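You operate a simulated robot arm through the tools that you are given. There is no shell and no other tool. Be economical: measure what you need, move in short steps, check, and stop when the job is done.

Carry out the task below with a simulated robot arm. There is one attempt and no reset: what you move stays moved.

JOB
Count the big silver bolts on the top of the right table, then put as many of the white spacers from the top of the right table on the shelf of the welder cart. Take the black cord end on the top of the right table and put it away on the top of the blue bench. Take the purple chock and put it on the top of the steel table. Put the steel scrap from the top of the right table on top of the white adapter. Take the grey weight and put it on the top of the right table. Any order will do. Set down upright: grey weight.

It is judged by the outcome, as a careful person would: the job done as asked, and still so three seconds after it is handed in. It fails if anything else is knocked over, pushed out of place, dropped, spilled or broken.

ROBOT AND FRAMES
A 7-joint arm with a fingered hand on a trunk, on a base that drives. Base frame: it is fixed to the floor where the robot stands at the start and does not move with it; the origin is under the middle of the robot, x ahead of it, y to its left, z up; the surface under the hand at the start is at about z = 880. Lengths are in mm, angles in degrees, forces in N, time in s.
With the tool pointing down near the work surface it reaches from about 480 to 920 mm from the robot's upright axis, wherever it stands. Its first joint turns from -143.0 to 143.0 degrees. Places, roughly: big silver bolt (6x2x2 cm) [500, -200, 900]; black cord end [1000, 250, 1000]; grey weight (5x8x8 cm) [-600, -100, 900]; purple chock (9x6x14 cm) [1400, 400, 900]; shelf of the welder cart [1000, 2200, 200]; steel scrap (5x5x15 cm) [2500, -100, 1000]; top of the blue bench [4900, -3600, 900]; top of the right table [1500, 200, 900]; top of the steel table [3700, 2100, 800]; white adapter [2000, 250, 1000]; white spacer (3x3x3 cm) [800, 0, 900]. Payload 3 kg.
Tool frame: the origin (TCP) lies between the finger pads and is the grasp point; the fingertips stand 26 mm ahead of it; z points along the fingers, y is the line along which they close. Largest opening 148 mm; the body of the gripper starts 73 mm behind the TCP. The gripper is a hand of 3 fingers: y runs from the thumb to the fingers, the wrist lies at [0, 0, -229] in the tool frame, and closing takes about 1.5 s.
Orientation is that of the tool frame in the base frame, as a unit quaternion [w, x, y, z]. With the fingers straight down and closing along the base's y, the tool's x points along the base's -x, its y along +y and its z along -z.

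CONTROLS
- The arm moves only by the tool drive_tool. Its argument "deltas" is a list that holds one entry, the list of rows, each a list of 6 numbers: the shift along the tool's x, y, z in mm, then the turn, a rotation vector about the tool's x, y, z in degrees. In form: [[[dx, dy, dz, wx, wy, wz], ...]]. A call has 1 to 20 rows; each row shifts and turns the commanded pose from where the row before left it, along the tool's axes as they then stand. "grip" is the finger opening in mm, from 0 to 148, set as the call begins (left out, the last holds). Rows are played at 5 a second. More than 50 mm and 8.6 degrees between two rows, or a gripper value outside its range, and nothing of the call is played. A pose out of reach is approached as far as the arm can. The call stops where the force on the tool passes 40 N (or 10 N more than at its start, if that is more) or the arm is blocked; 0.2 s more then pass. The fingers move at their own pace (about 153 mm/s each) and stop on an object; they squeeze with about 31 N. The grip force told is the motor's: it shows also when the fingers shut on nothing. Time passes only in rows, and 0.2 s behind the last, so rows that do not move let the fingers close. It gives the time, the measured TCP pose, the force on the tool (base axes), the opening and the grip force at its end, in the units of the frame above (readings bear some noise), with the torque about the TCP (base axes, N m) and any sound that the robot's microphone picked up, and new pictures: "views" is both (left out), scene, wrist or none.
- Cameras (640 x 400 px; columns grow to the right, rows downward): "scene" is now at [99.5, -52.8, 1680.2]; the picture's right is [-0.94, -0.35, 0.00], its down [-0.33, 0.87, -0.36] and it looks along [0.13, -0.34, -0.93] (base axes); focal length 214 px, centre (320, 200). "wrist" rides on the gripper at [68, -39, -90] in the tool frame; the picture's right is [0.50, 0.87, 0.00], its down [-0.66, 0.38, -0.65] and it looks along [-0.57, 0.33, 0.76] (tool axes); focal length 222 px, centre (320, 200).
- raise_lower(by): slides the trunk up (or, below 0, down) by that many mm; the arm and the scene camera ride with it, the base frame stays. It gives what a move gives, with no picture.
- roll_base(legs): drives the robot by 1 to 6 legs, each [ahead, left, turn to the left] in mm, mm and degrees, along the robot's own axes; the way and the turn of a leg run together, so that a leg with both is an arc; at most 1500 mm and 180 degrees a leg. The arm and the cameras ride along, it lands a little off, and it stops where it bumps. It gives what a move gives, and a new picture of the scene camera.
- finger_targets(finger1, finger2, thumb_bend): sets how far each is bent, from 0 (flat) to 1 (curled in); at 0.3 the hand is open as for a grip, at 0.7 the pads meet at the TCP. One left out holds its place. A second passes; each finger stops where it meets its share of the squeeze, and holds until it gets a number again. A gripper value or a shape takes the hand back. It gives what a move gives, with no picture; readings hold the bend of each and the force on the fingers (four entries, about 0 where the hand has none), thumb and palm.
- grasp_type(shape): the hand has 3 fingers and takes this shape, open, in about a second: jaw (thumb against the fingers, like two jaws); tri (thumb and two fingers); tip (a fingertip pinch); poke (one finger out to press); point (the index stretched); flat (the hand flat); cup (the hand cupped); fist (a fist). The gripper value then closes the fingers along that shape, each until it touches; the sizes above hold for jaw. It gives what a move gives, with no picture.
- pan_tilt(pan, tilt): turns the head with the scene camera to pan (to the left, within 86 degrees either way) and tilt (down, from -29 to 69), counted from straight ahead of the robot. It gives what a move gives, and a new picture of the scene camera.
- point_at(camera, pixels): for up to 12 pixels [column, row] of the newest picture of that camera ("zoom" is the newest enlarged one), the place [x, y, z] in the base frame of the surface seen there, good to about 3 mm. It takes no simulated time.
- zoom(camera, box): a new picture of the part [left, top, right, bottom] of that camera's present view, enlarged. It takes no simulated time.
- finish_job(): hands the job in; it is judged then, once.

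Go step by step. Measure first, check grasps and placings, and put right what went wrong. The budget is 138 turns and 260 pictures, counting those below and the enlarged ones. Unless the task says otherwise, let go and move clear before handing in.

The tools are called after "Emit:" as name(argument=value, ...) on one line, values as JSON. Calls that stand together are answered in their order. drive_tool: Moves the arm, as the interface text tells. Its arguments: {"type":"object","properties":{"deltas":{"type":"array"},"grip":{"type":"number"},"views":{"type":"string","enum":["both","scene","wrist","none"]}},"required":["deltas"]} The other tools are called the same way: raise_lower (by) slides the trunk up or down; grasp_type (shape) gives the hand a shape; finger_targets (finger1, finger2, thumb_bend) moves the fingers one by one; roll_base (legs) drives the base; pan_tilt (pan, tilt) turns the head that bears the scene camera; point_at (camera, pixels) gives the place of the surface under pixels of a picture; zoom (camera, box) takes an enlarged picture of a part of a camera's view; finish_job () hands the job in.

At the start:

```text
time: 0.0
eef_pos: [724.7, 191.3, 1165.0]
orientation: [0.001, 0.0, 1.0, 0.0]
contact_force: [0.8, -0.5, 0.8]
torque: [0.02, -0.03, 0.0]
grip_width: 148.0
grasp_force: 0.0
shape: jaw
bend: [0.3, 0.3, 0.3]
finger forces: [0.1, 0.0, 0.0, 0.0, 0.0, 0.0]
trunk travel left (down, up): [-639.0, 251.0]
robot x, y, heading: [1.5, -1.1, 0.0]
head pan, tilt: [-69.5, 68.8]
```

scene: 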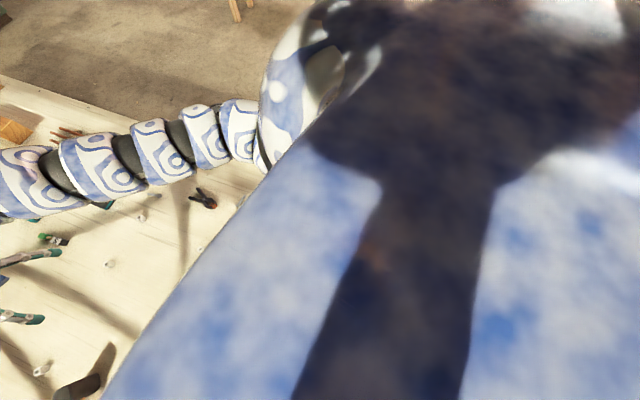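
wrist: 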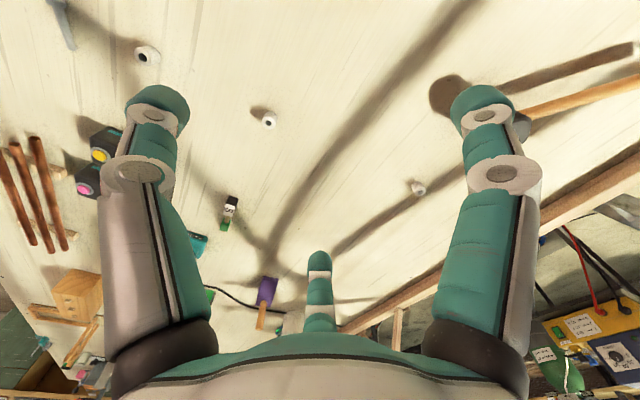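

The scene camera looks at my own shoulder, while the wrist view shows a table with small white parts. I'll look ahead first.

Emit:
pan_tilt(pan=0, tilt=35)

```text
time: 1.4
eef_pos: [725.3, 191.0, 1166.6]
orientation: [0.001, 0.0, 1.0, 0.001]
contact_force: [0.7, 0.6, 0.7]
torque: [-0.01, 0.0, 0.02]
grip_width: 147.8
grasp_force: 0.1
shape: jaw
bend: [0.3, 0.3, 0.3]
finger forces: [0.1, 0.0, 0.0, 0.1, 0.1, 0.0]
trunk travel left (down, up): [-639.0, 251.0]
robot x, y, heading: [-1.0, 0.8, -0.1]
head pan, tilt: [0.0, 35.0]
```

scene: 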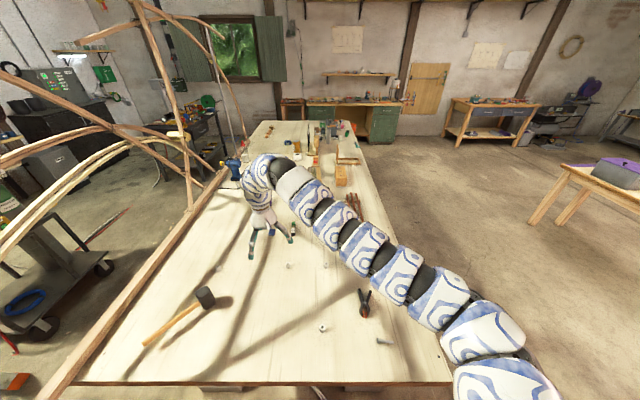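

The right table stretches ahead from the robot, with a wooden frame along its left edge. I'll enlarge it in parts.

Emit:
zoom(camera="scene", box=[220, 110, 380, 210])

Emit:
zoom(camera="scene", box=[80, 220, 400, 400])

Emit:
zoom(camera="wrist", box=[0, 100, 340, 400])

Emit:
zoom(camera="scene", box=[0, 30, 240, 180])

Emit:
zoom(camera="scene", box=[400, 60, 640, 220])

```text
4.00 times, centred on (300, 160) of scene
```

zoom: 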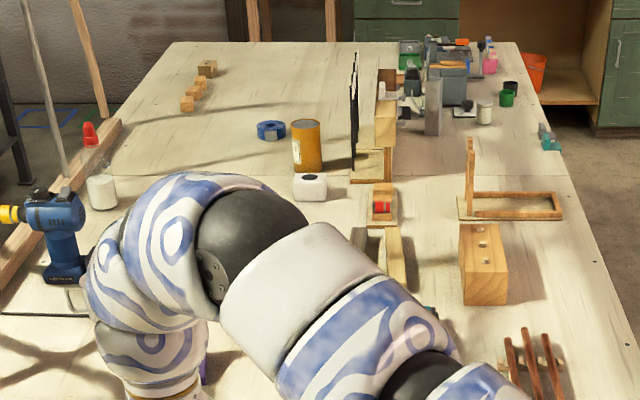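

```text
2.00 times, centred on (240, 310) of scene
```

zoom: 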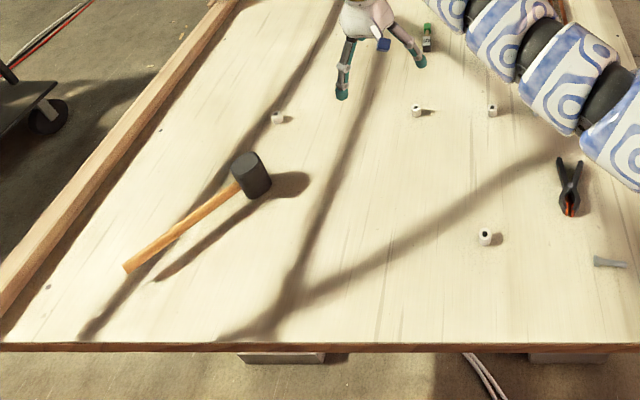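

```text
1.33 times, centred on (170, 250) of wrist
```

zoom: 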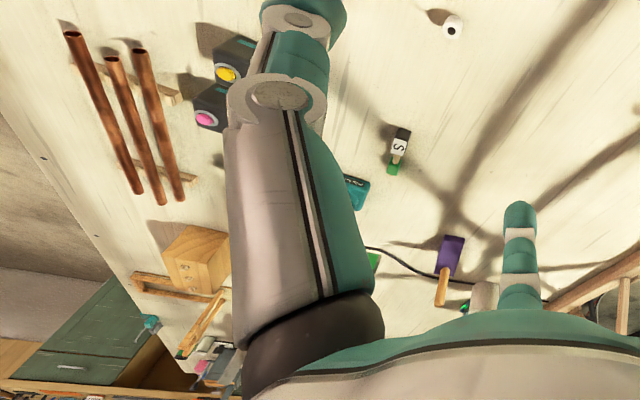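

```text
2.67 times, centred on (120, 105) of scene
```

zoom: 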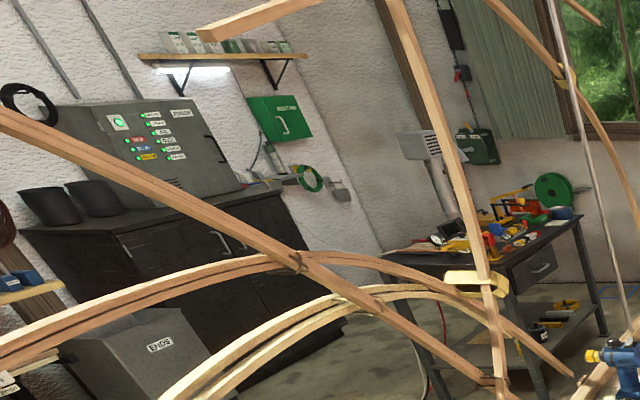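

```text
2.50 times, centred on (520, 140) of scene
```

zoom: 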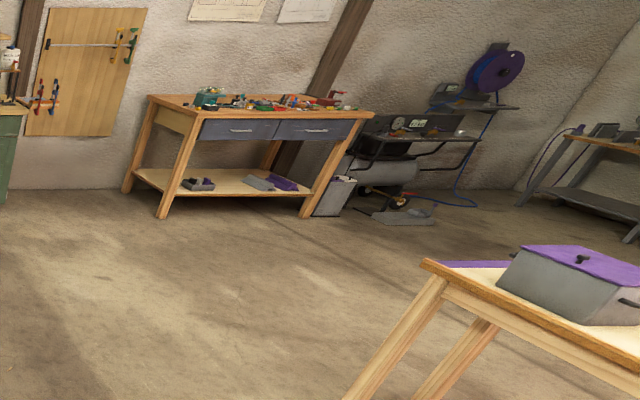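

Next, measure several places in the scene view.

Emit:
point_at(camera="scene", pixels=[[490, 103], [610, 122], [328, 137], [297, 156], [219, 281], [288, 265], [326, 265], [323, 328], [383, 341], [362, 304], [185, 122], [293, 230]])

Emit:
point_at(camera="wrist", pixels=[[147, 56], [269, 120], [418, 188], [228, 210], [267, 292], [262, 315], [240, 298], [286, 308], [345, 317], [40, 195], [97, 150], [85, 295]])

Emit:
pan_tilt(pan=80, tilt=35)

Emit:
pan_tilt(pan=-80, tilt=30)

```text
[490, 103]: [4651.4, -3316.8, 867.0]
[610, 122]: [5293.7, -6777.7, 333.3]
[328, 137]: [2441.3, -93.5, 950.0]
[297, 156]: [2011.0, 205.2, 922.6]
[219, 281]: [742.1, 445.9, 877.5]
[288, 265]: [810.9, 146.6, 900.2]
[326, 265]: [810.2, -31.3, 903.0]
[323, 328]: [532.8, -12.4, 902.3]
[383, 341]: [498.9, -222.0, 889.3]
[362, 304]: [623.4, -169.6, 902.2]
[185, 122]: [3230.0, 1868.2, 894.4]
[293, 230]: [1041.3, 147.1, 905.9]
```

```text
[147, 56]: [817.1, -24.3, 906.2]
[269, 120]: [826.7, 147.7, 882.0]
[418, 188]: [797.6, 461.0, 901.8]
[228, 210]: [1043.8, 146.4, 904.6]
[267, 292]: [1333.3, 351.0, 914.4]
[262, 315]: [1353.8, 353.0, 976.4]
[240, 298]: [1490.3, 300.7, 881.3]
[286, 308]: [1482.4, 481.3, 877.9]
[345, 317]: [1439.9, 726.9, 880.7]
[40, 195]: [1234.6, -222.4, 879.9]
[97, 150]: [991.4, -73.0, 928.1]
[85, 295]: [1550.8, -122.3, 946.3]
```

```text
time: 2.9
eef_pos: [725.0, 192.4, 1165.5]
orientation: [0.0, 0.001, 1.0, 0.0]
contact_force: [0.1, -1.3, -0.6]
torque: [-0.01, -0.02, 0.03]
grip_width: 147.6
grasp_force: 0.0
shape: jaw
bend: [0.3, 0.3, 0.3]
finger forces: [0.0, 0.0, 0.1, 0.0, 0.0, 0.0]
trunk travel left (down, up): [-639.0, 251.0]
robot x, y, heading: [0.7, -1.4, 0.1]
head pan, tilt: [80.0, 35.0]
```

scene: 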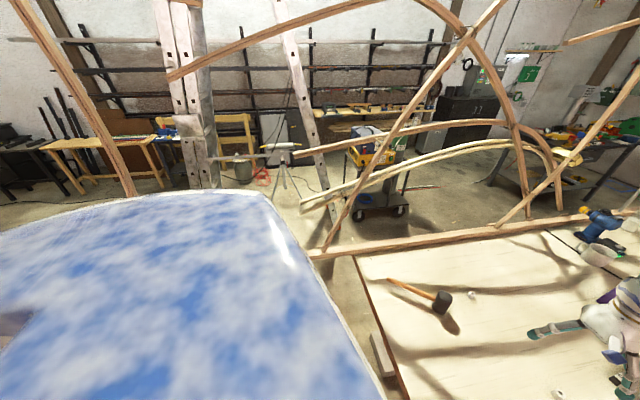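

```text
time: 5.4
eef_pos: [725.1, 190.2, 1165.4]
orientation: [-0.001, 0.001, 1.0, 0.0]
contact_force: [-0.1, -0.5, -1.0]
torque: [0.0, 0.0, -0.01]
grip_width: 148.1
grasp_force: 0.1
shape: jaw
bend: [0.3, 0.3, 0.3]
finger forces: [0.1, 0.1, 0.1, 0.1, 0.0, 0.0]
trunk travel left (down, up): [-639.0, 251.0]
robot x, y, heading: [1.2, 0.2, -0.0]
head pan, tilt: [-80.0, 30.0]
```

scene: 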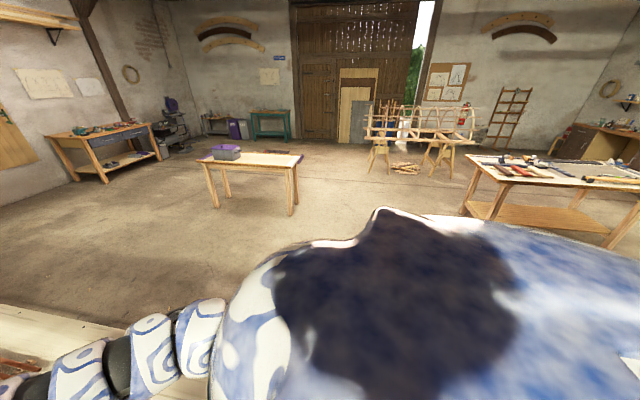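

Benches lie to the right; I'll measure the obstacles here and in the previous direction.

Emit:
point_at(camera="scene", pixels=[[215, 207], [292, 212], [205, 160], [302, 155], [465, 210], [470, 158], [120, 320], [70, 170], [160, 158], [400, 250], [230, 240], [590, 180]])

Emit:
zoom(camera="scene", box=[440, 120, 640, 245])

Emit:
pan_tilt(pan=86, tilt=20)

```text
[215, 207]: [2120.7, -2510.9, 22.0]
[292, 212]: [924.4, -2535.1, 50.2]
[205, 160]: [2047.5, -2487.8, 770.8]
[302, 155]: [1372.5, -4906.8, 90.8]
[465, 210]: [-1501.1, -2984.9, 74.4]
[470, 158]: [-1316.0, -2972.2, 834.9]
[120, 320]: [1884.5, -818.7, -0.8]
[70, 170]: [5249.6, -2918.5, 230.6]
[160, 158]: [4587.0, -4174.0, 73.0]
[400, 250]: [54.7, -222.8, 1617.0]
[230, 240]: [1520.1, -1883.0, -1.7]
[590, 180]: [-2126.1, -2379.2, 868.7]
```

```text
3.20 times, centred on (540, 182) of scene
```

zoom: 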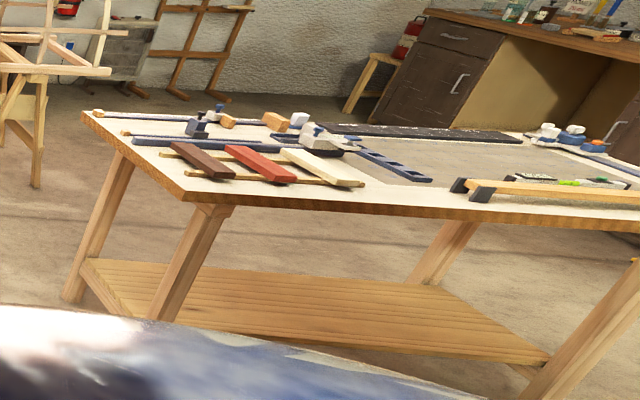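

```text
time: 7.9
eef_pos: [725.9, 190.8, 1165.6]
orientation: [0.0, 0.0, 1.0, 0.0]
contact_force: [-0.6, 0.2, -0.1]
torque: [0.02, 0.02, -0.02]
grip_width: 148.0
grasp_force: 0.0
shape: jaw
bend: [0.3, 0.3, 0.3]
finger forces: [0.0, 0.0, 0.0, 0.1, 0.0, 0.1]
trunk travel left (down, up): [-639.0, 251.0]
robot x, y, heading: [-2.2, -3.0, -0.3]
head pan, tilt: [85.9, 20.0]
```

scene: 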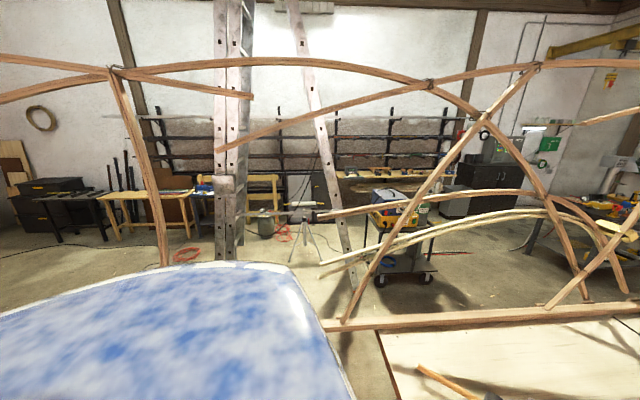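

The welder cart is at (400,230), behind the frame; measure the frame, posts and ladder.

Emit:
point_at(camera="scene", pixels=[[400, 262], [380, 278], [435, 277], [225, 235], [240, 250], [350, 275], [163, 262], [345, 315], [545, 305], [590, 298], [330, 262], [628, 290]])

Emit:
zoom(camera="scene", box=[330, 160, 490, 300])

Emit:
zoom(camera="scene", box=[0, 100, 340, 290])

```text
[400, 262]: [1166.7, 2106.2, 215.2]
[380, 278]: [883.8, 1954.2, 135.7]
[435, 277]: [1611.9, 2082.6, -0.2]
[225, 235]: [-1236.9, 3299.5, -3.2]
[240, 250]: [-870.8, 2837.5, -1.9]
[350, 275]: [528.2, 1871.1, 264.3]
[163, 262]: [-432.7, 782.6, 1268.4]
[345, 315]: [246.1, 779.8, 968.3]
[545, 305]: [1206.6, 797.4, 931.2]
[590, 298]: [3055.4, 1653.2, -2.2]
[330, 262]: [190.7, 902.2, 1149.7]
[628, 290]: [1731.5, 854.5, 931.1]
```

```text
2.86 times, centred on (410, 230) of scene
```

zoom: 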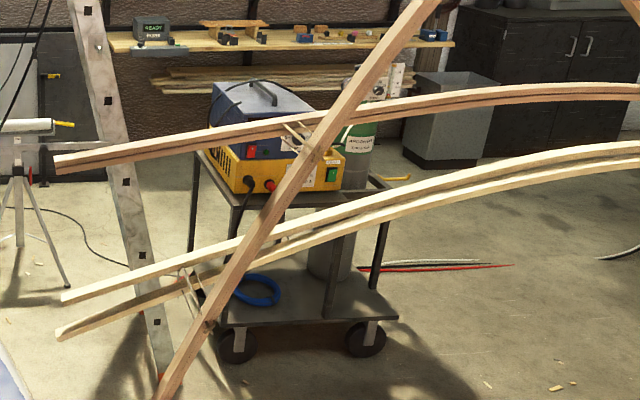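

```text
1.88 times, centred on (170, 195) of scene
```

zoom: 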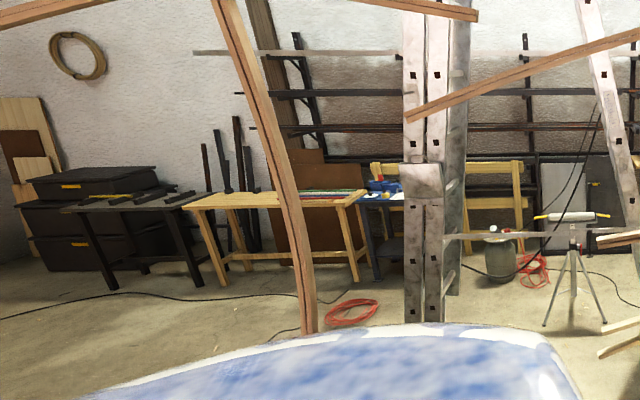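

I need to see behind; I'll turn the base right by 60° (the space on that side is clear) and look.

Emit:
roll_base(legs=[[0, 0, -60]])

Emit:
pan_tilt(pan=-86, tilt=35)

```text
time: 11.0
eef_pos: [526.5, -534.0, 1165.4]
orientation: [0.0, 0.503, 0.865, 0.0]
contact_force: [-0.6, -0.3, -0.5]
torque: [0.0, -0.02, 0.01]
grip_width: 147.8
grasp_force: 0.0
shape: jaw
bend: [0.3, 0.3, 0.3]
finger forces: [0.0, 0.0, 0.0, 0.0, 0.0, 0.0]
trunk travel left (down, up): [-639.0, 251.0]
robot x, y, heading: [-0.7, 0.6, -60.0]
head pan, tilt: [85.9, 20.0]
```

scene: 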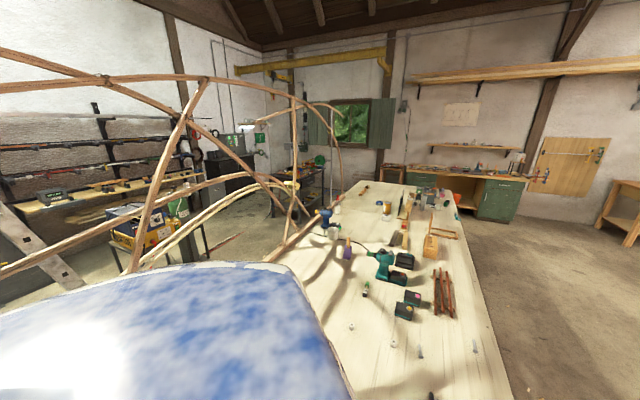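

```text
time: 13.6
eef_pos: [527.4, -535.2, 1165.7]
orientation: [0.0, 0.501, 0.865, 0.0]
contact_force: [0.2, -0.6, 0.6]
torque: [0.0, 0.02, 0.02]
grip_width: 147.8
grasp_force: 0.0
shape: jaw
bend: [0.3, 0.3, 0.3]
finger forces: [0.0, 0.0, 0.0, 0.0, 0.0, 0.0]
trunk travel left (down, up): [-639.0, 251.0]
robot x, y, heading: [4.9, 0.1, -60.0]
head pan, tilt: [-85.9, 35.0]
```

scene: 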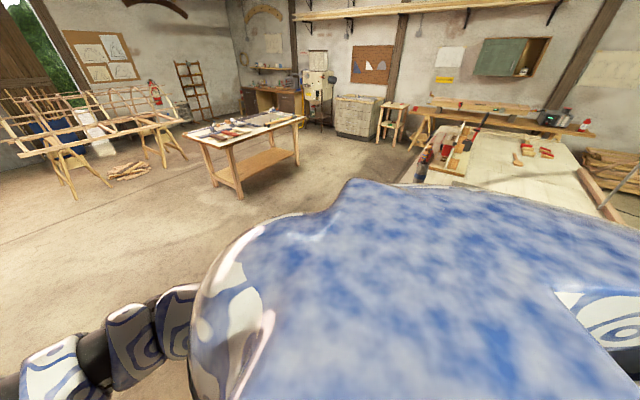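

Turning gave a clear view of the right table. Turn on to see the table behind, and later come back.

Emit:
roll_base(legs=[[0, 0, -80]])

Emit:
pan_tilt(pan=-45, tilt=40)

```text
time: 17.4
eef_pos: [-434.2, -611.1, 1165.6]
orientation: [0.0, 0.94, 0.34, 0.0]
contact_force: [0.0, -0.7, 0.5]
torque: [-0.03, -0.01, 0.02]
grip_width: 147.8
grasp_force: 0.0
shape: jaw
bend: [0.3, 0.3, 0.3]
finger forces: [0.1, 0.1, 0.1, 0.0, 0.0, 0.0]
trunk travel left (down, up): [-639.0, 251.0]
robot x, y, heading: [-2.5, 0.9, -140.0]
head pan, tilt: [-85.9, 35.0]
```

scene: 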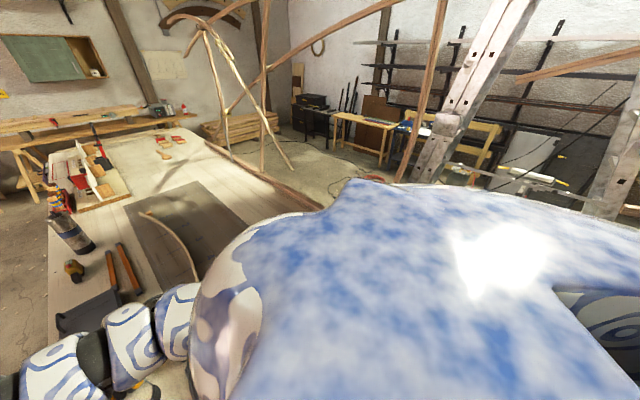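

```text
time: 18.5
eef_pos: [-433.1, -610.8, 1165.8]
orientation: [-0.001, 0.94, 0.342, 0.0]
contact_force: [0.4, 0.2, -0.1]
torque: [0.01, -0.02, 0.01]
grip_width: 148.1
grasp_force: 0.1
shape: jaw
bend: [0.3, 0.3, 0.3]
finger forces: [0.0, 0.0, 0.0, 0.1, 0.0, 0.0]
trunk travel left (down, up): [-639.0, 251.0]
robot x, y, heading: [-2.0, 2.9, -140.3]
head pan, tilt: [-45.0, 40.0]
```

scene: 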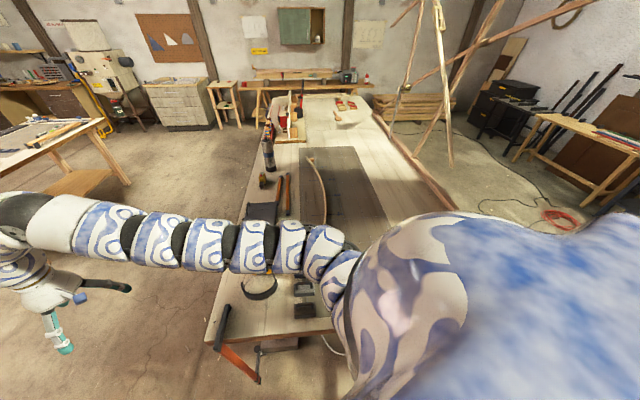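

The table behind holds a dark item near (305,300); zoom and measure.

Emit:
zoom(camera="scene", box=[200, 240, 360, 340])

Emit:
point_at(camera="scene", pixels=[[305, 310], [303, 290], [262, 285], [205, 340], [330, 330], [235, 365], [225, 315], [250, 258], [265, 210], [283, 195]])

Emit:
zoom(camera="wrist", box=[0, 0, 640, 400])

```text
4.00 times, centred on (280, 290) of scene
```

zoom: 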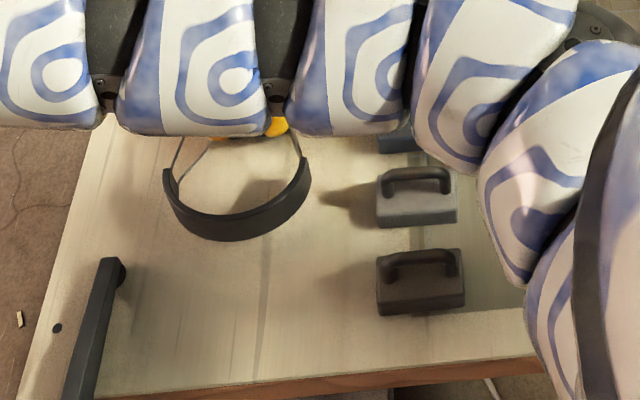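

```text
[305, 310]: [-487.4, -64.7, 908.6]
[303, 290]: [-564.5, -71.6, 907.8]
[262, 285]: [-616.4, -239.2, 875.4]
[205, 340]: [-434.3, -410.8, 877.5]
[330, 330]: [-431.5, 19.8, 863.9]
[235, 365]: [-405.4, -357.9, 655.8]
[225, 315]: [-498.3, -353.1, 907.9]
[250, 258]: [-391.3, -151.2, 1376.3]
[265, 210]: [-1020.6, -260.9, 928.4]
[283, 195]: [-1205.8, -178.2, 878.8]
```

```text
1.00 times, centred on (320, 200) of wrist (not enlarged: the box is as wide or as high as the picture)
```

zoom: 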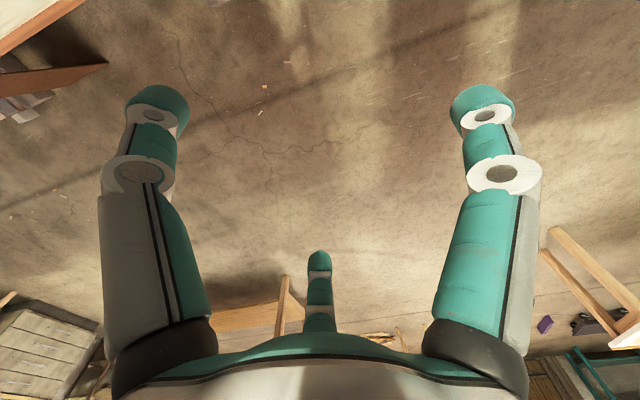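

Three weights stand in a row; the grey one sits at about (-570,-72) with its handle along y. I'll move the hand high above it and turn to close across the handle.

Emit:
drive_tool(deltas=[[[20, -41.7, 0, 0, 0, 0], [20, -41.7, 0, 0, 0, 0], [20, -41.7, 0, 0, 0, 0], [20, -41.7, 0, 0, 0, 0], [20, -41.7, 0, 0, 0, 0], [20, -41.7, 0, 0, 0, 0], [20, -41.7, 0, 0, 0, 0], [20, -41.7, 0, 0, 0, 0], [20, -41.7, 0, 0, 0, 0], [20, -41.7, 0, 0, 0, 0], [20, -41.7, 0, 0, 0, 0], [20, -41.7, 0, 0, 0, 0], [0, 0, 0, 0, 0, -7.2], [0, 0, 0, 0, 0, -7.2], [0, 0, 0, 0, 0, -7.2], [0, 0, 0, 0, 0, -7.2], [0, 0, 0, 0, 0, -7.2], [0, 0, 0, 0, 0, -7.2], [0, 0, 0, 0, 0, -7.0]]], grip=80)

```text
time: 22.5
eef_pos: [-433.8, -610.5, 1166.3]
orientation: [0.0, 0.706, 0.708, 0.0]
contact_force: [-0.1, -0.1, 0.6]
torque: [-0.01, -0.02, 0.03]
grip_width: 80.4
grasp_force: 0.1
shape: jaw
bend: [0.34, 0.34, 0.7]
finger forces: [0.2, 0.0, 0.0, 0.1, 0.0, 0.1]
out of reach, approached as far as the arm can: row 1, 2, 3, 4, 5, 6, 7, 8, 9, 10, 11, 12
trunk travel left (down, up): [-639.0, 251.0]
robot x, y, heading: [-2.1, 1.0, -140.1]
head pan, tilt: [-45.0, 40.0]
```

scene: 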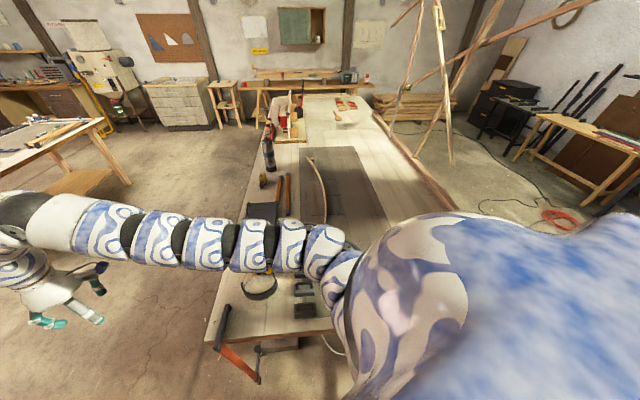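
wrist: 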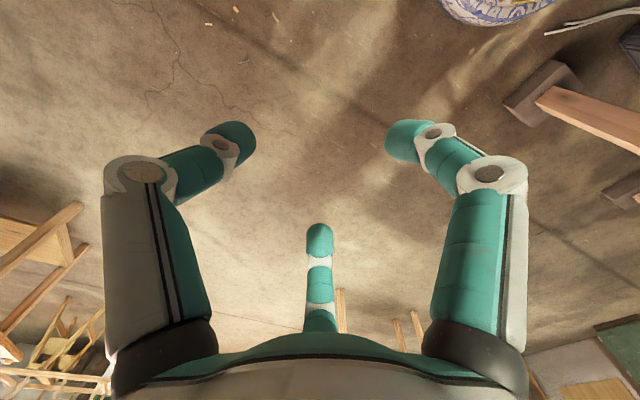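

The shift was reported out of reach though the turn worked. Test small steps in the new orientation (tool x now along +y, y along +x).

Emit:
drive_tool(deltas=[[[20, 0, 0, 0, 0, 0], [20, 0, 0, 0, 0, 0], [20, 0, 0, 0, 0, 0], [20, 0, 0, 0, 0, 0]]], views="none")

```text
time: 23.5
eef_pos: [-434.3, -610.7, 1166.9]
orientation: [0.001, 0.707, 0.707, 0.0]
contact_force: [0.0, 0.4, -0.3]
torque: [-0.01, 0.02, -0.01]
grip_width: 80.8
grasp_force: 0.0
shape: jaw
bend: [0.34, 0.34, 0.7]
finger forces: [0.0, 0.1, 0.0, 0.1, 0.0, 0.0]
out of reach, approached as far as the arm can: row 1, 2, 3, 4
trunk travel left (down, up): [-639.0, 251.0]
robot x, y, heading: [0.6, -0.9, -140.1]
head pan, tilt: [-45.0, 40.0]
```

Emit:
drive_tool(deltas=[[[0, 0, 20, 0, 0, 0], [0, 10, 0, 0, 0, 0], [0, -20, 0, 0, 0, 0], [0, 0, 20, 0, 0, 0], [10, 0, 0, 0, 0, 0], [-20, 0, 0, 0, 0, 0]]], views="none")

```text
time: 24.9
eef_pos: [-455.6, -632.2, 1136.0]
orientation: [0.001, 0.707, 0.707, 0.0]
contact_force: [0.9, -0.3, 1.2]
torque: [0.01, 0.01, 0.01]
grip_width: 80.3
grasp_force: 0.1
shape: jaw
bend: [0.34, 0.34, 0.7]
finger forces: [0.0, 0.0, 0.0, 0.0, 0.1, 0.0]
out of reach, approached as far as the arm can: row 1, 2, 5
trunk travel left (down, up): [-639.0, 251.0]
robot x, y, heading: [1.4, 2.3, -140.2]
head pan, tilt: [-45.0, 40.0]
```

Moves inward seem blocked at this height; I'll go outward slightly and down over the floor to see how reach changes.

Emit:
drive_tool(deltas=[[[0, 0, 30, 0, 0, 0], [0, 0, 30, 0, 0, 0], [0, 0, 30, 0, 0, 0], [0, 0, 30, 0, 0, 0], [20, 0, 0, 0, 0, 0], [20, 0, 0, 0, 0, 0], [20, 0, 0, 0, 0, 0]]], views="none")

```text
time: 26.5
eef_pos: [-454.1, -611.2, 1016.7]
orientation: [0.0, 0.707, 0.707, 0.0]
contact_force: [-0.2, 0.0, -0.9]
torque: [-0.01, 0.01, 0.01]
grip_width: 80.3
grasp_force: 0.0
shape: jaw
bend: [0.34, 0.34, 0.7]
finger forces: [0.1, 0.0, 0.0, 0.0, 0.1, 0.1]
out of reach, approached as far as the arm can: row 6, 7
trunk travel left (down, up): [-639.0, 251.0]
robot x, y, heading: [2.7, 4.8, -140.0]
head pan, tilt: [-45.0, 40.0]
```

Emit:
drive_tool(deltas=[[[23, -19.3, 0, 0, 0, 0], [23, -19.3, 0, 0, 0, 0], [23, -19.3, 0, 0, 0, 0], [23, -30, 0, 0, 0, 0], [23, -30, 0, 0, 0, 0], [23, -30, 0, 0, 0, 0], [0, 0, 30, 0, 0, 0], [0, 0, 30, 0, 0, 0], [20, 20, 0, 0, 0, 0], [20, 20, 0, 0, 0, 0]]], views="scene")

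```text
time: 28.7
eef_pos: [-605.1, -504.1, 937.2]
orientation: [0.001, 0.707, 0.707, 0.001]
contact_force: [0.0, -0.2, 0.3]
torque: [0.01, -0.01, 0.01]
grip_width: 80.2
grasp_force: 0.1
shape: jaw
bend: [0.34, 0.34, 0.7]
finger forces: [0.0, 0.0, 0.1, 0.0, 0.0, 0.0]
out of reach, approached as far as the arm can: row 1, 2, 3, 4, 5, 9, 10
trunk travel left (down, up): [-639.0, 251.0]
robot x, y, heading: [0.8, -0.9, -139.9]
head pan, tilt: [-45.0, 40.0]
```

scene: 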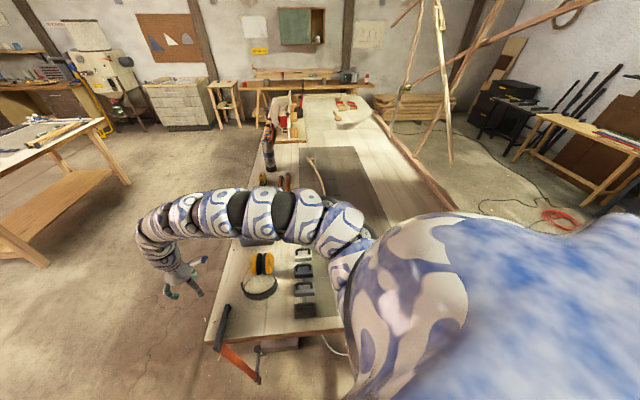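

The arm holds off at radius ~770. I'll raise the trunk so the shoulder sits higher relative to the hand, and test inward motion.

Emit:
raise_lower(by=240)

Emit:
drive_tool(deltas=[[[0, 0, 40, 0, 0, 0], [20, 20, 0, 0, 0, 0], [20, 20, 0, 0, 0, 0], [0, 0, 40, 0, 0, 0], [20, 20, 0, 0, 0, 0], [20, 20, 0, 0, 0, 0], [0, 0, 40, 0, 0, 0], [20, 20, 0, 0, 0, 0], [20, 20, 0, 0, 0, 0]]], views="none")

```text
time: 31.2
eef_pos: [-604.2, -505.6, 1176.3]
orientation: [0.0, 0.707, 0.708, 0.0]
contact_force: [0.1, 0.5, 0.2]
torque: [-0.01, -0.01, 0.03]
grip_width: 80.1
grasp_force: 0.2
shape: jaw
bend: [0.34, 0.34, 0.7]
finger forces: [0.0, 0.0, 0.1, 0.1, 0.1, 0.0]
trunk travel left (down, up): [-879.0, 11.0]
robot x, y, heading: [-1.3, 0.9, -140.1]
head pan, tilt: [-45.0, 40.0]
```

```text
time: 33.2
eef_pos: [-528.5, -441.4, 1027.3]
orientation: [-0.001, 0.707, 0.708, 0.003]
contact_force: [-0.2, -0.6, 0.2]
torque: [-0.03, -0.02, 0.02]
grip_width: 80.1
grasp_force: 0.1
shape: jaw
bend: [0.34, 0.34, 0.7]
finger forces: [0.1, 0.0, 0.1, 0.0, 0.0, 0.0]
out of reach, approached as far as the arm can: row 2, 3, 6, 8, 9
trunk travel left (down, up): [-879.0, 11.0]
robot x, y, heading: [2.1, -4.0, -140.3]
head pan, tilt: [-45.0, 40.0]
```

With the trunk up, lower work gets closer in. I'll stand at about (0,-450) and turn to face the weight, for a comfortable reach of ~690.

Emit:
roll_base(legs=[[289, 345, 0], [0, 0, -70]])

```text
time: 38.9
eef_pos: [-600.6, -111.5, 1028.4]
orientation: [0.001, 0.984, 0.178, 0.003]
contact_force: [0.3, 0.6, 0.6]
torque: [0.05, 0.02, 0.03]
grip_width: 80.4
grasp_force: 0.0
shape: jaw
bend: [0.34, 0.34, 0.7]
finger forces: [0.1, 0.0, 0.1, 0.0, 0.0, 0.0]
trunk travel left (down, up): [-879.0, 11.0]
robot x, y, heading: [-7.1, -448.9, 150.3]
head pan, tilt: [-45.0, 40.0]
```

scene: 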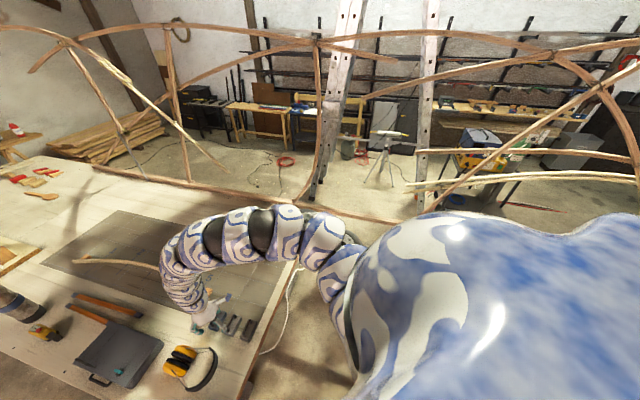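

The hand hangs near the weights around (235,325). Enlarge and measure.

Emit:
zoom(camera="scene", box=[180, 290, 276, 350])

Emit:
zoom(camera="wrist", box=[0, 0, 640, 400])

```text
6.67 times, centred on (228, 320) of scene
```

zoom: 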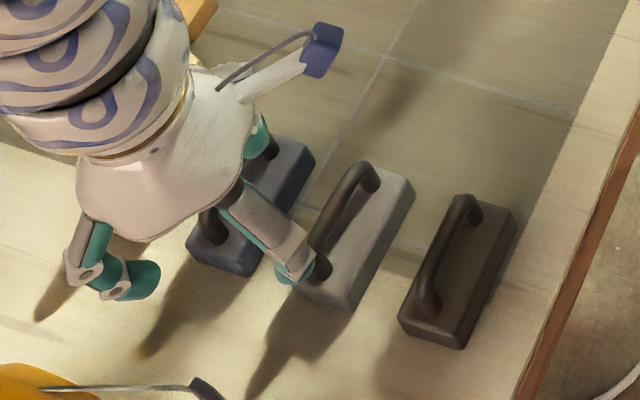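

```text
1.00 times, centred on (320, 200) of wrist (not enlarged: the box is as wide or as high as the picture)
```

zoom: 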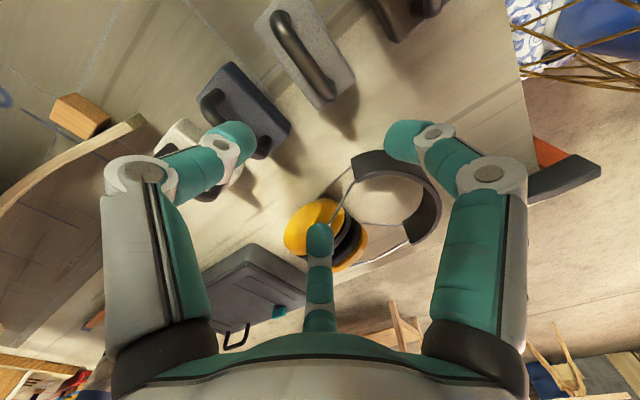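

Emit:
point_at(camera="wrist", pixels=[[290, 45], [302, 65], [312, 82], [330, 105], [353, 72], [302, 22], [255, 15], [283, 5], [290, 122], [250, 110]])

Emit:
point_at(camera="scene", pixels=[[234, 316], [232, 321], [229, 327], [240, 317], [235, 334], [225, 333], [251, 322]])

```text
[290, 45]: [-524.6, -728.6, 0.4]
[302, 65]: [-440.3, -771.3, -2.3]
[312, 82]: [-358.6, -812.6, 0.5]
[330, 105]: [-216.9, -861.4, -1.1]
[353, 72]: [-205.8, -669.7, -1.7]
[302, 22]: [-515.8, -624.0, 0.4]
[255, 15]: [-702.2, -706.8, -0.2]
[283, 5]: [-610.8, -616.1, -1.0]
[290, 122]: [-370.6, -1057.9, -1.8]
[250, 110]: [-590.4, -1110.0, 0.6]
```

```text
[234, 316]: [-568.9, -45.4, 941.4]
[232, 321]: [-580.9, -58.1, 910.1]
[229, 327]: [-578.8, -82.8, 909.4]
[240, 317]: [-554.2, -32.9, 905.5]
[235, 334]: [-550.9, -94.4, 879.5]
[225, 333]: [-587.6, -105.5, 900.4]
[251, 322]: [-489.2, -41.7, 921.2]
```

Emit:
point_at(camera="zoom", pixels=[[286, 30], [300, 58], [318, 86], [330, 105], [353, 72], [302, 22], [255, 15], [283, 5], [262, 150], [222, 105]])

```text
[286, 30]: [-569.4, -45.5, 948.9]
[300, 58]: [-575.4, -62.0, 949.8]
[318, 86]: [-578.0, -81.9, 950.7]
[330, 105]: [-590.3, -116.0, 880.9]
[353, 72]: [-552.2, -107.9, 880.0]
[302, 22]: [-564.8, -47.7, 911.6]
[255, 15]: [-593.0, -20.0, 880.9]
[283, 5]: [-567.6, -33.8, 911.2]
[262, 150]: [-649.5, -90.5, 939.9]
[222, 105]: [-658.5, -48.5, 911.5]
```

Grey handle runs along y through about (-573,-64), top z≈950. Shift above it and turn 110° so the fingers close along x.

Emit:
drive_tool(deltas=[[[22, -17, 0, 0, 0, 0], [21, -17, 0, 0, 0, 0], [0, 0, 0, 0, 0, 8.5], [0, 0, 0, 0, 0, 8.5], [0, 0, 0, 0, 0, 8.5], [0, 0, 0, 0, 0, 8.5], [0, 0, 0, 0, 0, 8.5], [0, 0, 0, 0, 0, 8.5], [0, 0, 0, 0, 0, 8.5], [0, 0, 0, 0, 0, 8.5], [0, 0, 0, 0, 0, 8.5], [0, 0, 0, 0, 0, 8.5], [0, 0, 0, 0, 0, 8.5], [0, 0, 0, 0, 0, 8.5], [0, 0, 0, 0, 0, 8.5]]], grip=80)

```text
time: 42.1
eef_pos: [-602.8, -73.4, 1036.4]
orientation: [-0.001, 0.707, -0.707, 0.002]
contact_force: [0.4, 0.5, -0.1]
torque: [0.03, 0.0, 0.0]
grip_width: 80.3
grasp_force: 0.0
shape: jaw
bend: [0.34, 0.34, 0.7]
finger forces: [0.0, 0.0, 0.1, 0.0, 0.0, 0.0]
out of reach, approached as far as the arm can: row 1, 3
trunk travel left (down, up): [-879.0, 11.0]
robot x, y, heading: [-1.0, -449.4, 150.3]
head pan, tilt: [-45.0, 40.0]
```

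scene: 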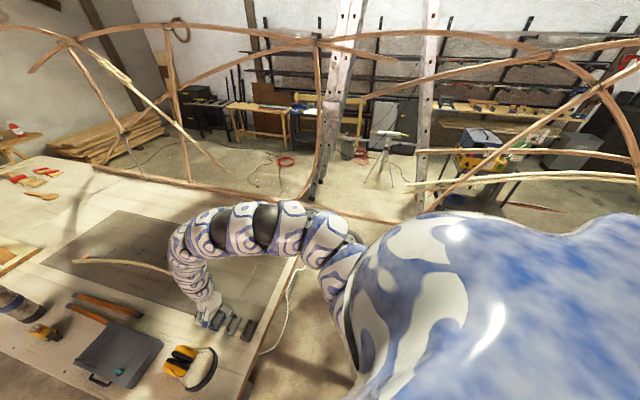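
wrist: 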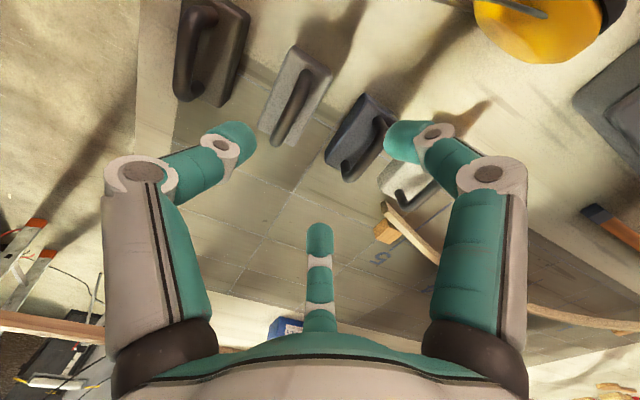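

Inner limit again by ~30 mm; back the base off 60 mm in +x, then align.

Emit:
roll_base(legs=[[-52, -30, 0]])

Emit:
zoom(camera="wrist", box=[160, 0, 480, 200])

Emit:
point_at(camera="zoom", pixels=[[320, 100], [320, 20], [320, 200], [200, 100], [440, 100], [380, 150], [260, 150]])

```text
time: 43.1
eef_pos: [-542.4, -70.7, 1037.4]
orientation: [-0.001, 0.708, -0.706, 0.002]
contact_force: [0.7, 0.5, 0.0]
torque: [0.03, 0.08, 0.03]
grip_width: 80.2
grasp_force: 0.0
shape: jaw
bend: [0.34, 0.34, 0.7]
finger forces: [0.0, 0.0, 0.0, 0.1, 0.0, 0.0]
trunk travel left (down, up): [-879.0, 11.0]
robot x, y, heading: [59.4, -445.7, 150.6]
head pan, tilt: [-45.0, 40.0]
```

scene: 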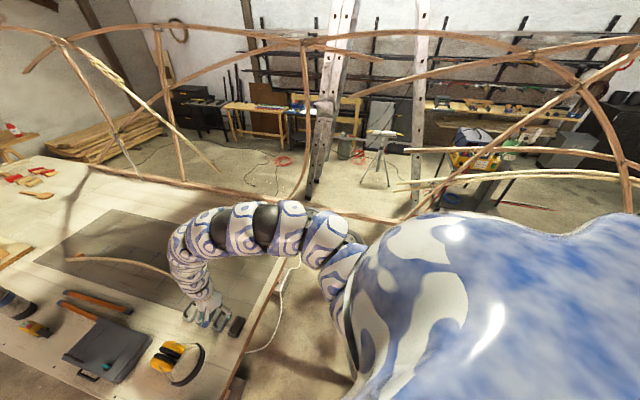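

```text
2.00 times, centred on (320, 100) of wrist
```

zoom: 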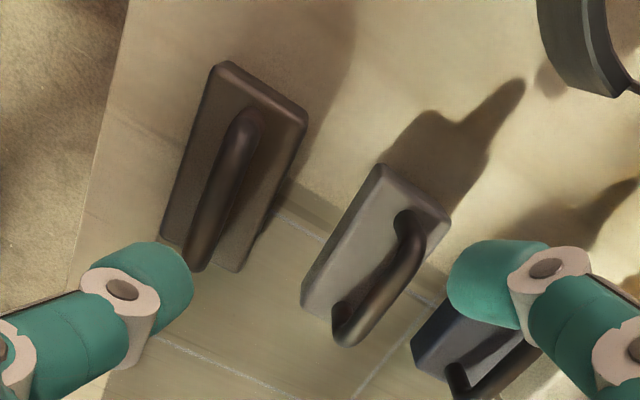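

```text
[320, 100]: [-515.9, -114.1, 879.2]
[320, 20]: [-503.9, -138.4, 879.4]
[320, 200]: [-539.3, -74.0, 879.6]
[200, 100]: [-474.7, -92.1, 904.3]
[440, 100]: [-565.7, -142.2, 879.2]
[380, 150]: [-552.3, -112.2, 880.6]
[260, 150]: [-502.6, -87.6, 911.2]
```

Emit:
point_at(camera="zoom", pixels=[[408, 215], [412, 245], [395, 275], [370, 305], [345, 325], [378, 168], [448, 212], [303, 300], [340, 345]])

```text
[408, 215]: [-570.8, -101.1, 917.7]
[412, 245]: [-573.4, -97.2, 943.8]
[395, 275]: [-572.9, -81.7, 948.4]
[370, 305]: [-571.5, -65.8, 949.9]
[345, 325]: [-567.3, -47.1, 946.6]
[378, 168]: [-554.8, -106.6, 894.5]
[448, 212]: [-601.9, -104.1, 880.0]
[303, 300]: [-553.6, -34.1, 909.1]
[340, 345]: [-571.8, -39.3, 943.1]
```

Handle centre is (-572,-71), top 950. Shift and descend.

Emit:
drive_tool(deltas=[[[0, 15, 0, 0, 0, 0], [0, 15, 0, 0, 0, 0], [0, 0, 25, 0, 0, 0], [0, 0, 25, 0, 0, 0], [0, 0, 25, 0, 0, 0], [0, 0, 10, 0, 0, 0], [0, 0, 8, 0, 0, 0]]])

```text
time: 44.7
eef_pos: [-572.3, -71.0, 942.7]
orientation: [-0.002, 0.707, -0.707, 0.003]
contact_force: [0.4, -0.2, 0.2]
torque: [-0.02, -0.01, -0.03]
grip_width: 80.1
grasp_force: 0.0
shape: jaw
bend: [0.34, 0.34, 0.7]
finger forces: [0.0, 0.0, 0.0, 0.1, 0.1, 0.0]
trunk travel left (down, up): [-879.0, 11.0]
robot x, y, heading: [59.9, -451.5, 149.8]
head pan, tilt: [-45.0, 40.0]
```

scene: 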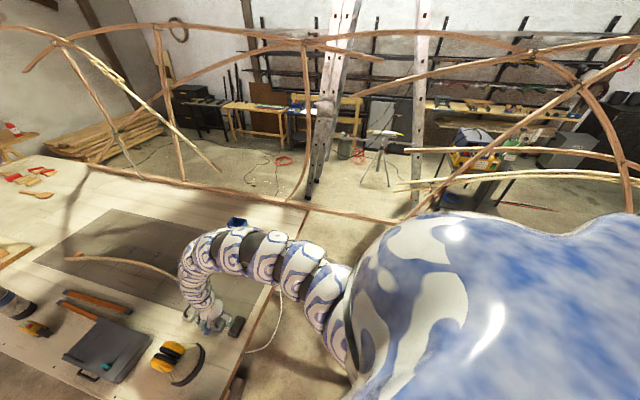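
wrist: 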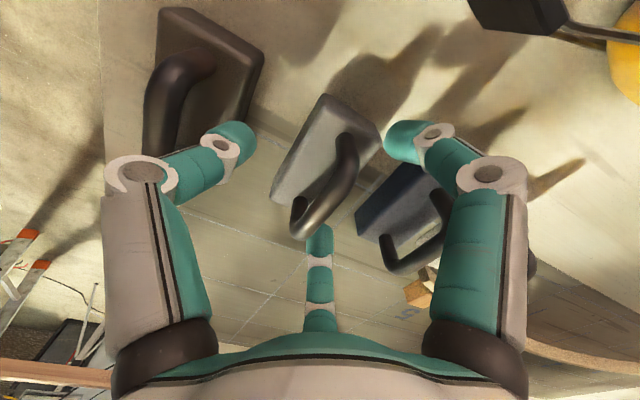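

Handle lies between the fingers; close.

Emit:
drive_tool(deltas=[[[0, 0, 0, 0, 0, 0], [0, 0, 0, 0, 0, 0], [0, 0, 0, 0, 0, 0], [0, 0, 0, 0, 0, 0], [0, 0, 0, 0, 0, 0], [0, 0, 0, 0, 0, 0], [0, 0, 0, 0, 0, 0], [0, 0, 0, 0, 0, 0], [0, 0, 0, 0, 0, 0]]], grip=0, views="wrist")

```text
time: 46.7
eef_pos: [-572.3, -72.0, 941.3]
orientation: [-0.001, 0.708, -0.706, 0.003]
contact_force: [0.8, -1.0, 0.2]
torque: [0.01, -0.05, -0.01]
grip_width: 0.9
grasp_force: 30.7
shape: jaw
bend: [0.79, 0.72, 0.66]
finger forces: [0.0, 1.8, 0.1, 0.0, 0.0, 0.1]
trunk travel left (down, up): [-879.0, 11.0]
robot x, y, heading: [60.6, -449.3, 150.4]
head pan, tilt: [-45.0, 40.0]
```

wrist: 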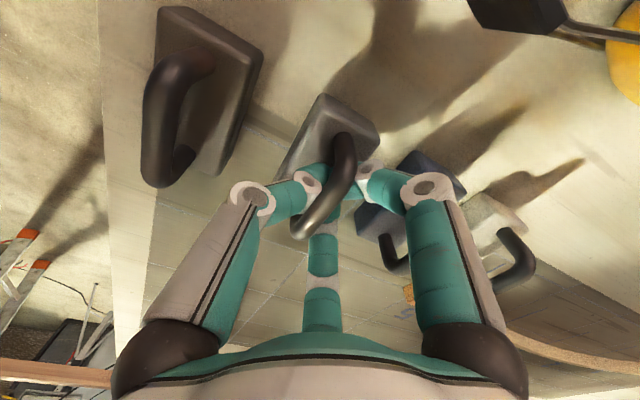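

The fingers met beneath the bar (opening 0.9). Reopen, rise 12 mm, and close so the bar itself is pinched.

Emit:
drive_tool(deltas=[[[0, 0, 0, 0, 0, 0], [0, 0, 0, 0, 0, 0], [0, 0, 0, 0, 0, 0], [0, 0, 0, 0, 0, 0], [0, 0, 0, 0, 0, 0], [0, 0, -13, 0, 0, 0], [0, 0, 0, 0, 0, 0]]], grip=80, views="none")

Emit:
drive_tool(deltas=[[[0, 0, 0, 0, 0, 0], [0, 0, 0, 0, 0, 0], [0, 0, 0, 0, 0, 0], [0, 0, 0, 0, 0, 0], [0, 0, 0, 0, 0, 0], [0, 0, 0, 0, 0, 0], [0, 0, 0, 0, 0, 0], [0, 0, 0, 0, 0, 0], [0, 0, 0, 0, 0, 0]]], grip=0, views="wrist")

```text
time: 48.3
eef_pos: [-573.4, -72.3, 956.9]
orientation: [-0.001, 0.708, -0.706, 0.002]
contact_force: [0.1, -1.0, 0.8]
torque: [0.02, -0.01, 0.0]
grip_width: 79.7
grasp_force: 0.1
shape: jaw
bend: [0.35, 0.35, 0.7]
finger forces: [0.0, 0.0, 0.0, 0.0, 0.0, 0.0]
trunk travel left (down, up): [-879.0, 11.0]
robot x, y, heading: [60.7, -452.5, 150.6]
head pan, tilt: [-45.0, 40.0]
```

```text
time: 50.3
eef_pos: [-573.7, -72.9, 955.2]
orientation: [-0.002, 0.708, -0.706, 0.003]
contact_force: [1.2, 0.1, -8.1]
torque: [-0.01, -0.02, -0.02]
grip_width: 9.4
grasp_force: 30.7
shape: jaw
bend: [0.74, 0.75, 0.71]
finger forces: [24.8, 23.4, 0.1, 0.1, 26.5, 0.0]
trunk travel left (down, up): [-879.0, 11.0]
robot x, y, heading: [61.2, -450.5, 150.5]
head pan, tilt: [-45.0, 40.0]
```

wrist: 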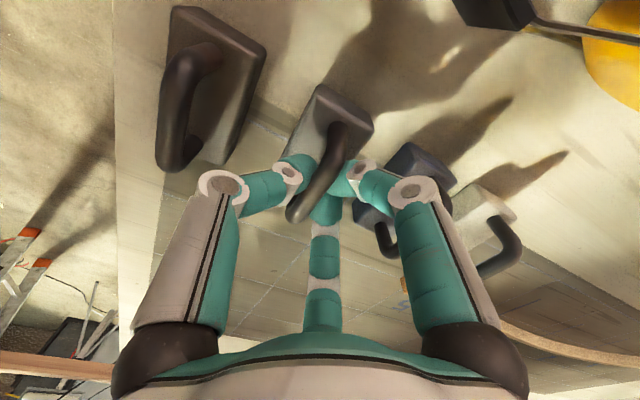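

The bar is pinched with ~25 N per finger. Lift.

Emit:
drive_tool(deltas=[[[0, 0, -10, 0, 0, 0], [0, 0, -20, 0, 0, 0], [0, 0, -25, 0, 0, 0], [0, 0, -30, 0, 0, 0], [0, -15, -20, 0, 0, 0], [0, 0, 0, 0, 0, 0]]])

```text
time: 51.7
eef_pos: [-558.8, -70.7, 1062.1]
orientation: [-0.002, 0.708, -0.707, 0.003]
contact_force: [-0.4, -0.7, -7.6]
torque: [-0.03, 0.0, 0.05]
grip_width: 8.8
grasp_force: 31.0
shape: jaw
bend: [0.74, 0.75, 0.72]
finger forces: [28.2, 0.0, 0.0, 0.0, 25.5, 0.0]
trunk travel left (down, up): [-879.0, 11.0]
robot x, y, heading: [56.7, -450.5, 150.4]
head pan, tilt: [-45.0, 40.0]
```

scene: 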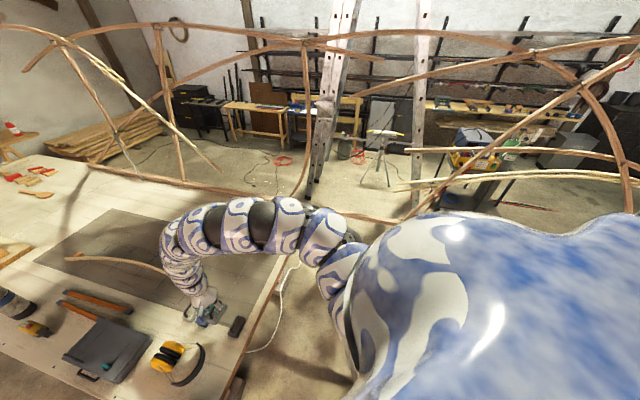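
wrist: 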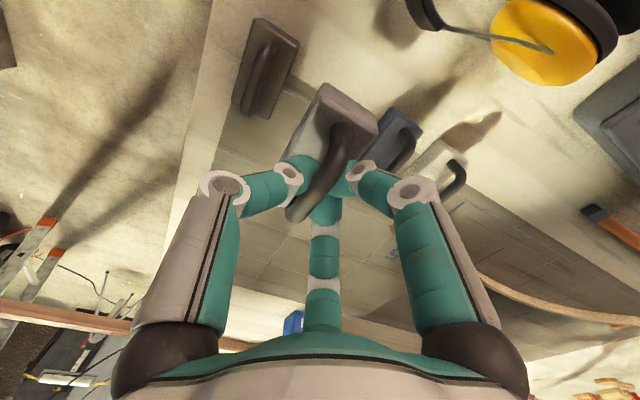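

The weight is held. Turn right to face the right table (sweep clears the frame) for setting it near (680,60).

Emit:
roll_base(legs=[[0, 0, -110]])

Emit:
pan_tilt(pan=0, tilt=40)

```text
time: 56.7
eef_pos: [631.1, -8.1, 1061.9]
orientation: [-0.001, 0.18, 0.984, -0.003]
contact_force: [0.5, 0.2, -8.2]
torque: [0.03, 0.01, 0.01]
grip_width: 8.6
grasp_force: 31.0
shape: jaw
bend: [0.74, 0.75, 0.72]
finger forces: [0.1, 0.0, 0.1, 0.0, 24.4, 0.1]
trunk travel left (down, up): [-879.0, 11.0]
robot x, y, heading: [56.0, -450.7, 39.4]
head pan, tilt: [-45.0, 40.0]
```

scene: 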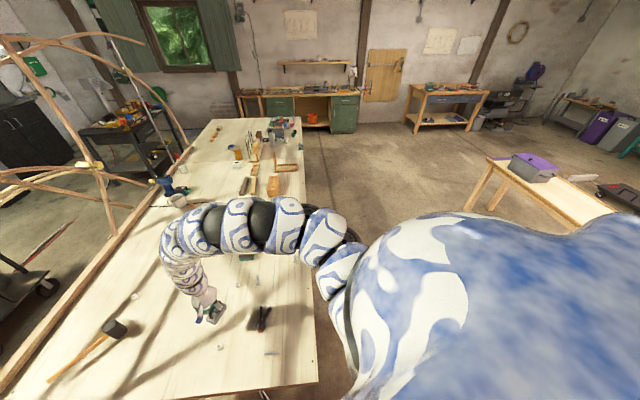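

```text
time: 57.9
eef_pos: [631.5, -7.6, 1061.7]
orientation: [-0.001, 0.179, 0.984, -0.003]
contact_force: [0.1, -0.1, -7.0]
torque: [0.0, -0.03, -0.02]
grip_width: 8.6
grasp_force: 30.8
shape: jaw
bend: [0.74, 0.75, 0.72]
finger forces: [0.0, 0.0, 0.0, 0.1, 24.3, 0.0]
trunk travel left (down, up): [-879.0, 11.0]
robot x, y, heading: [58.6, -452.2, 39.6]
head pan, tilt: [0.0, 40.0]
```

scene: 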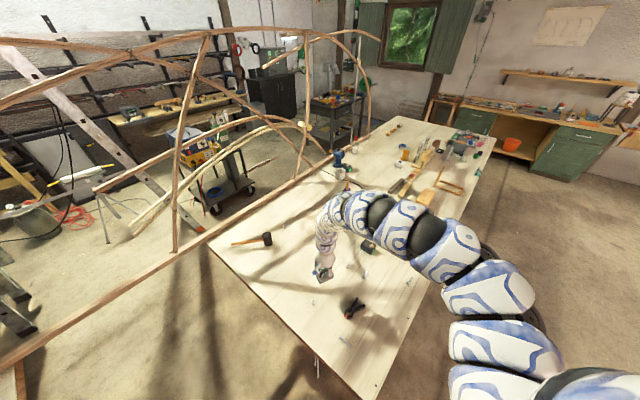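

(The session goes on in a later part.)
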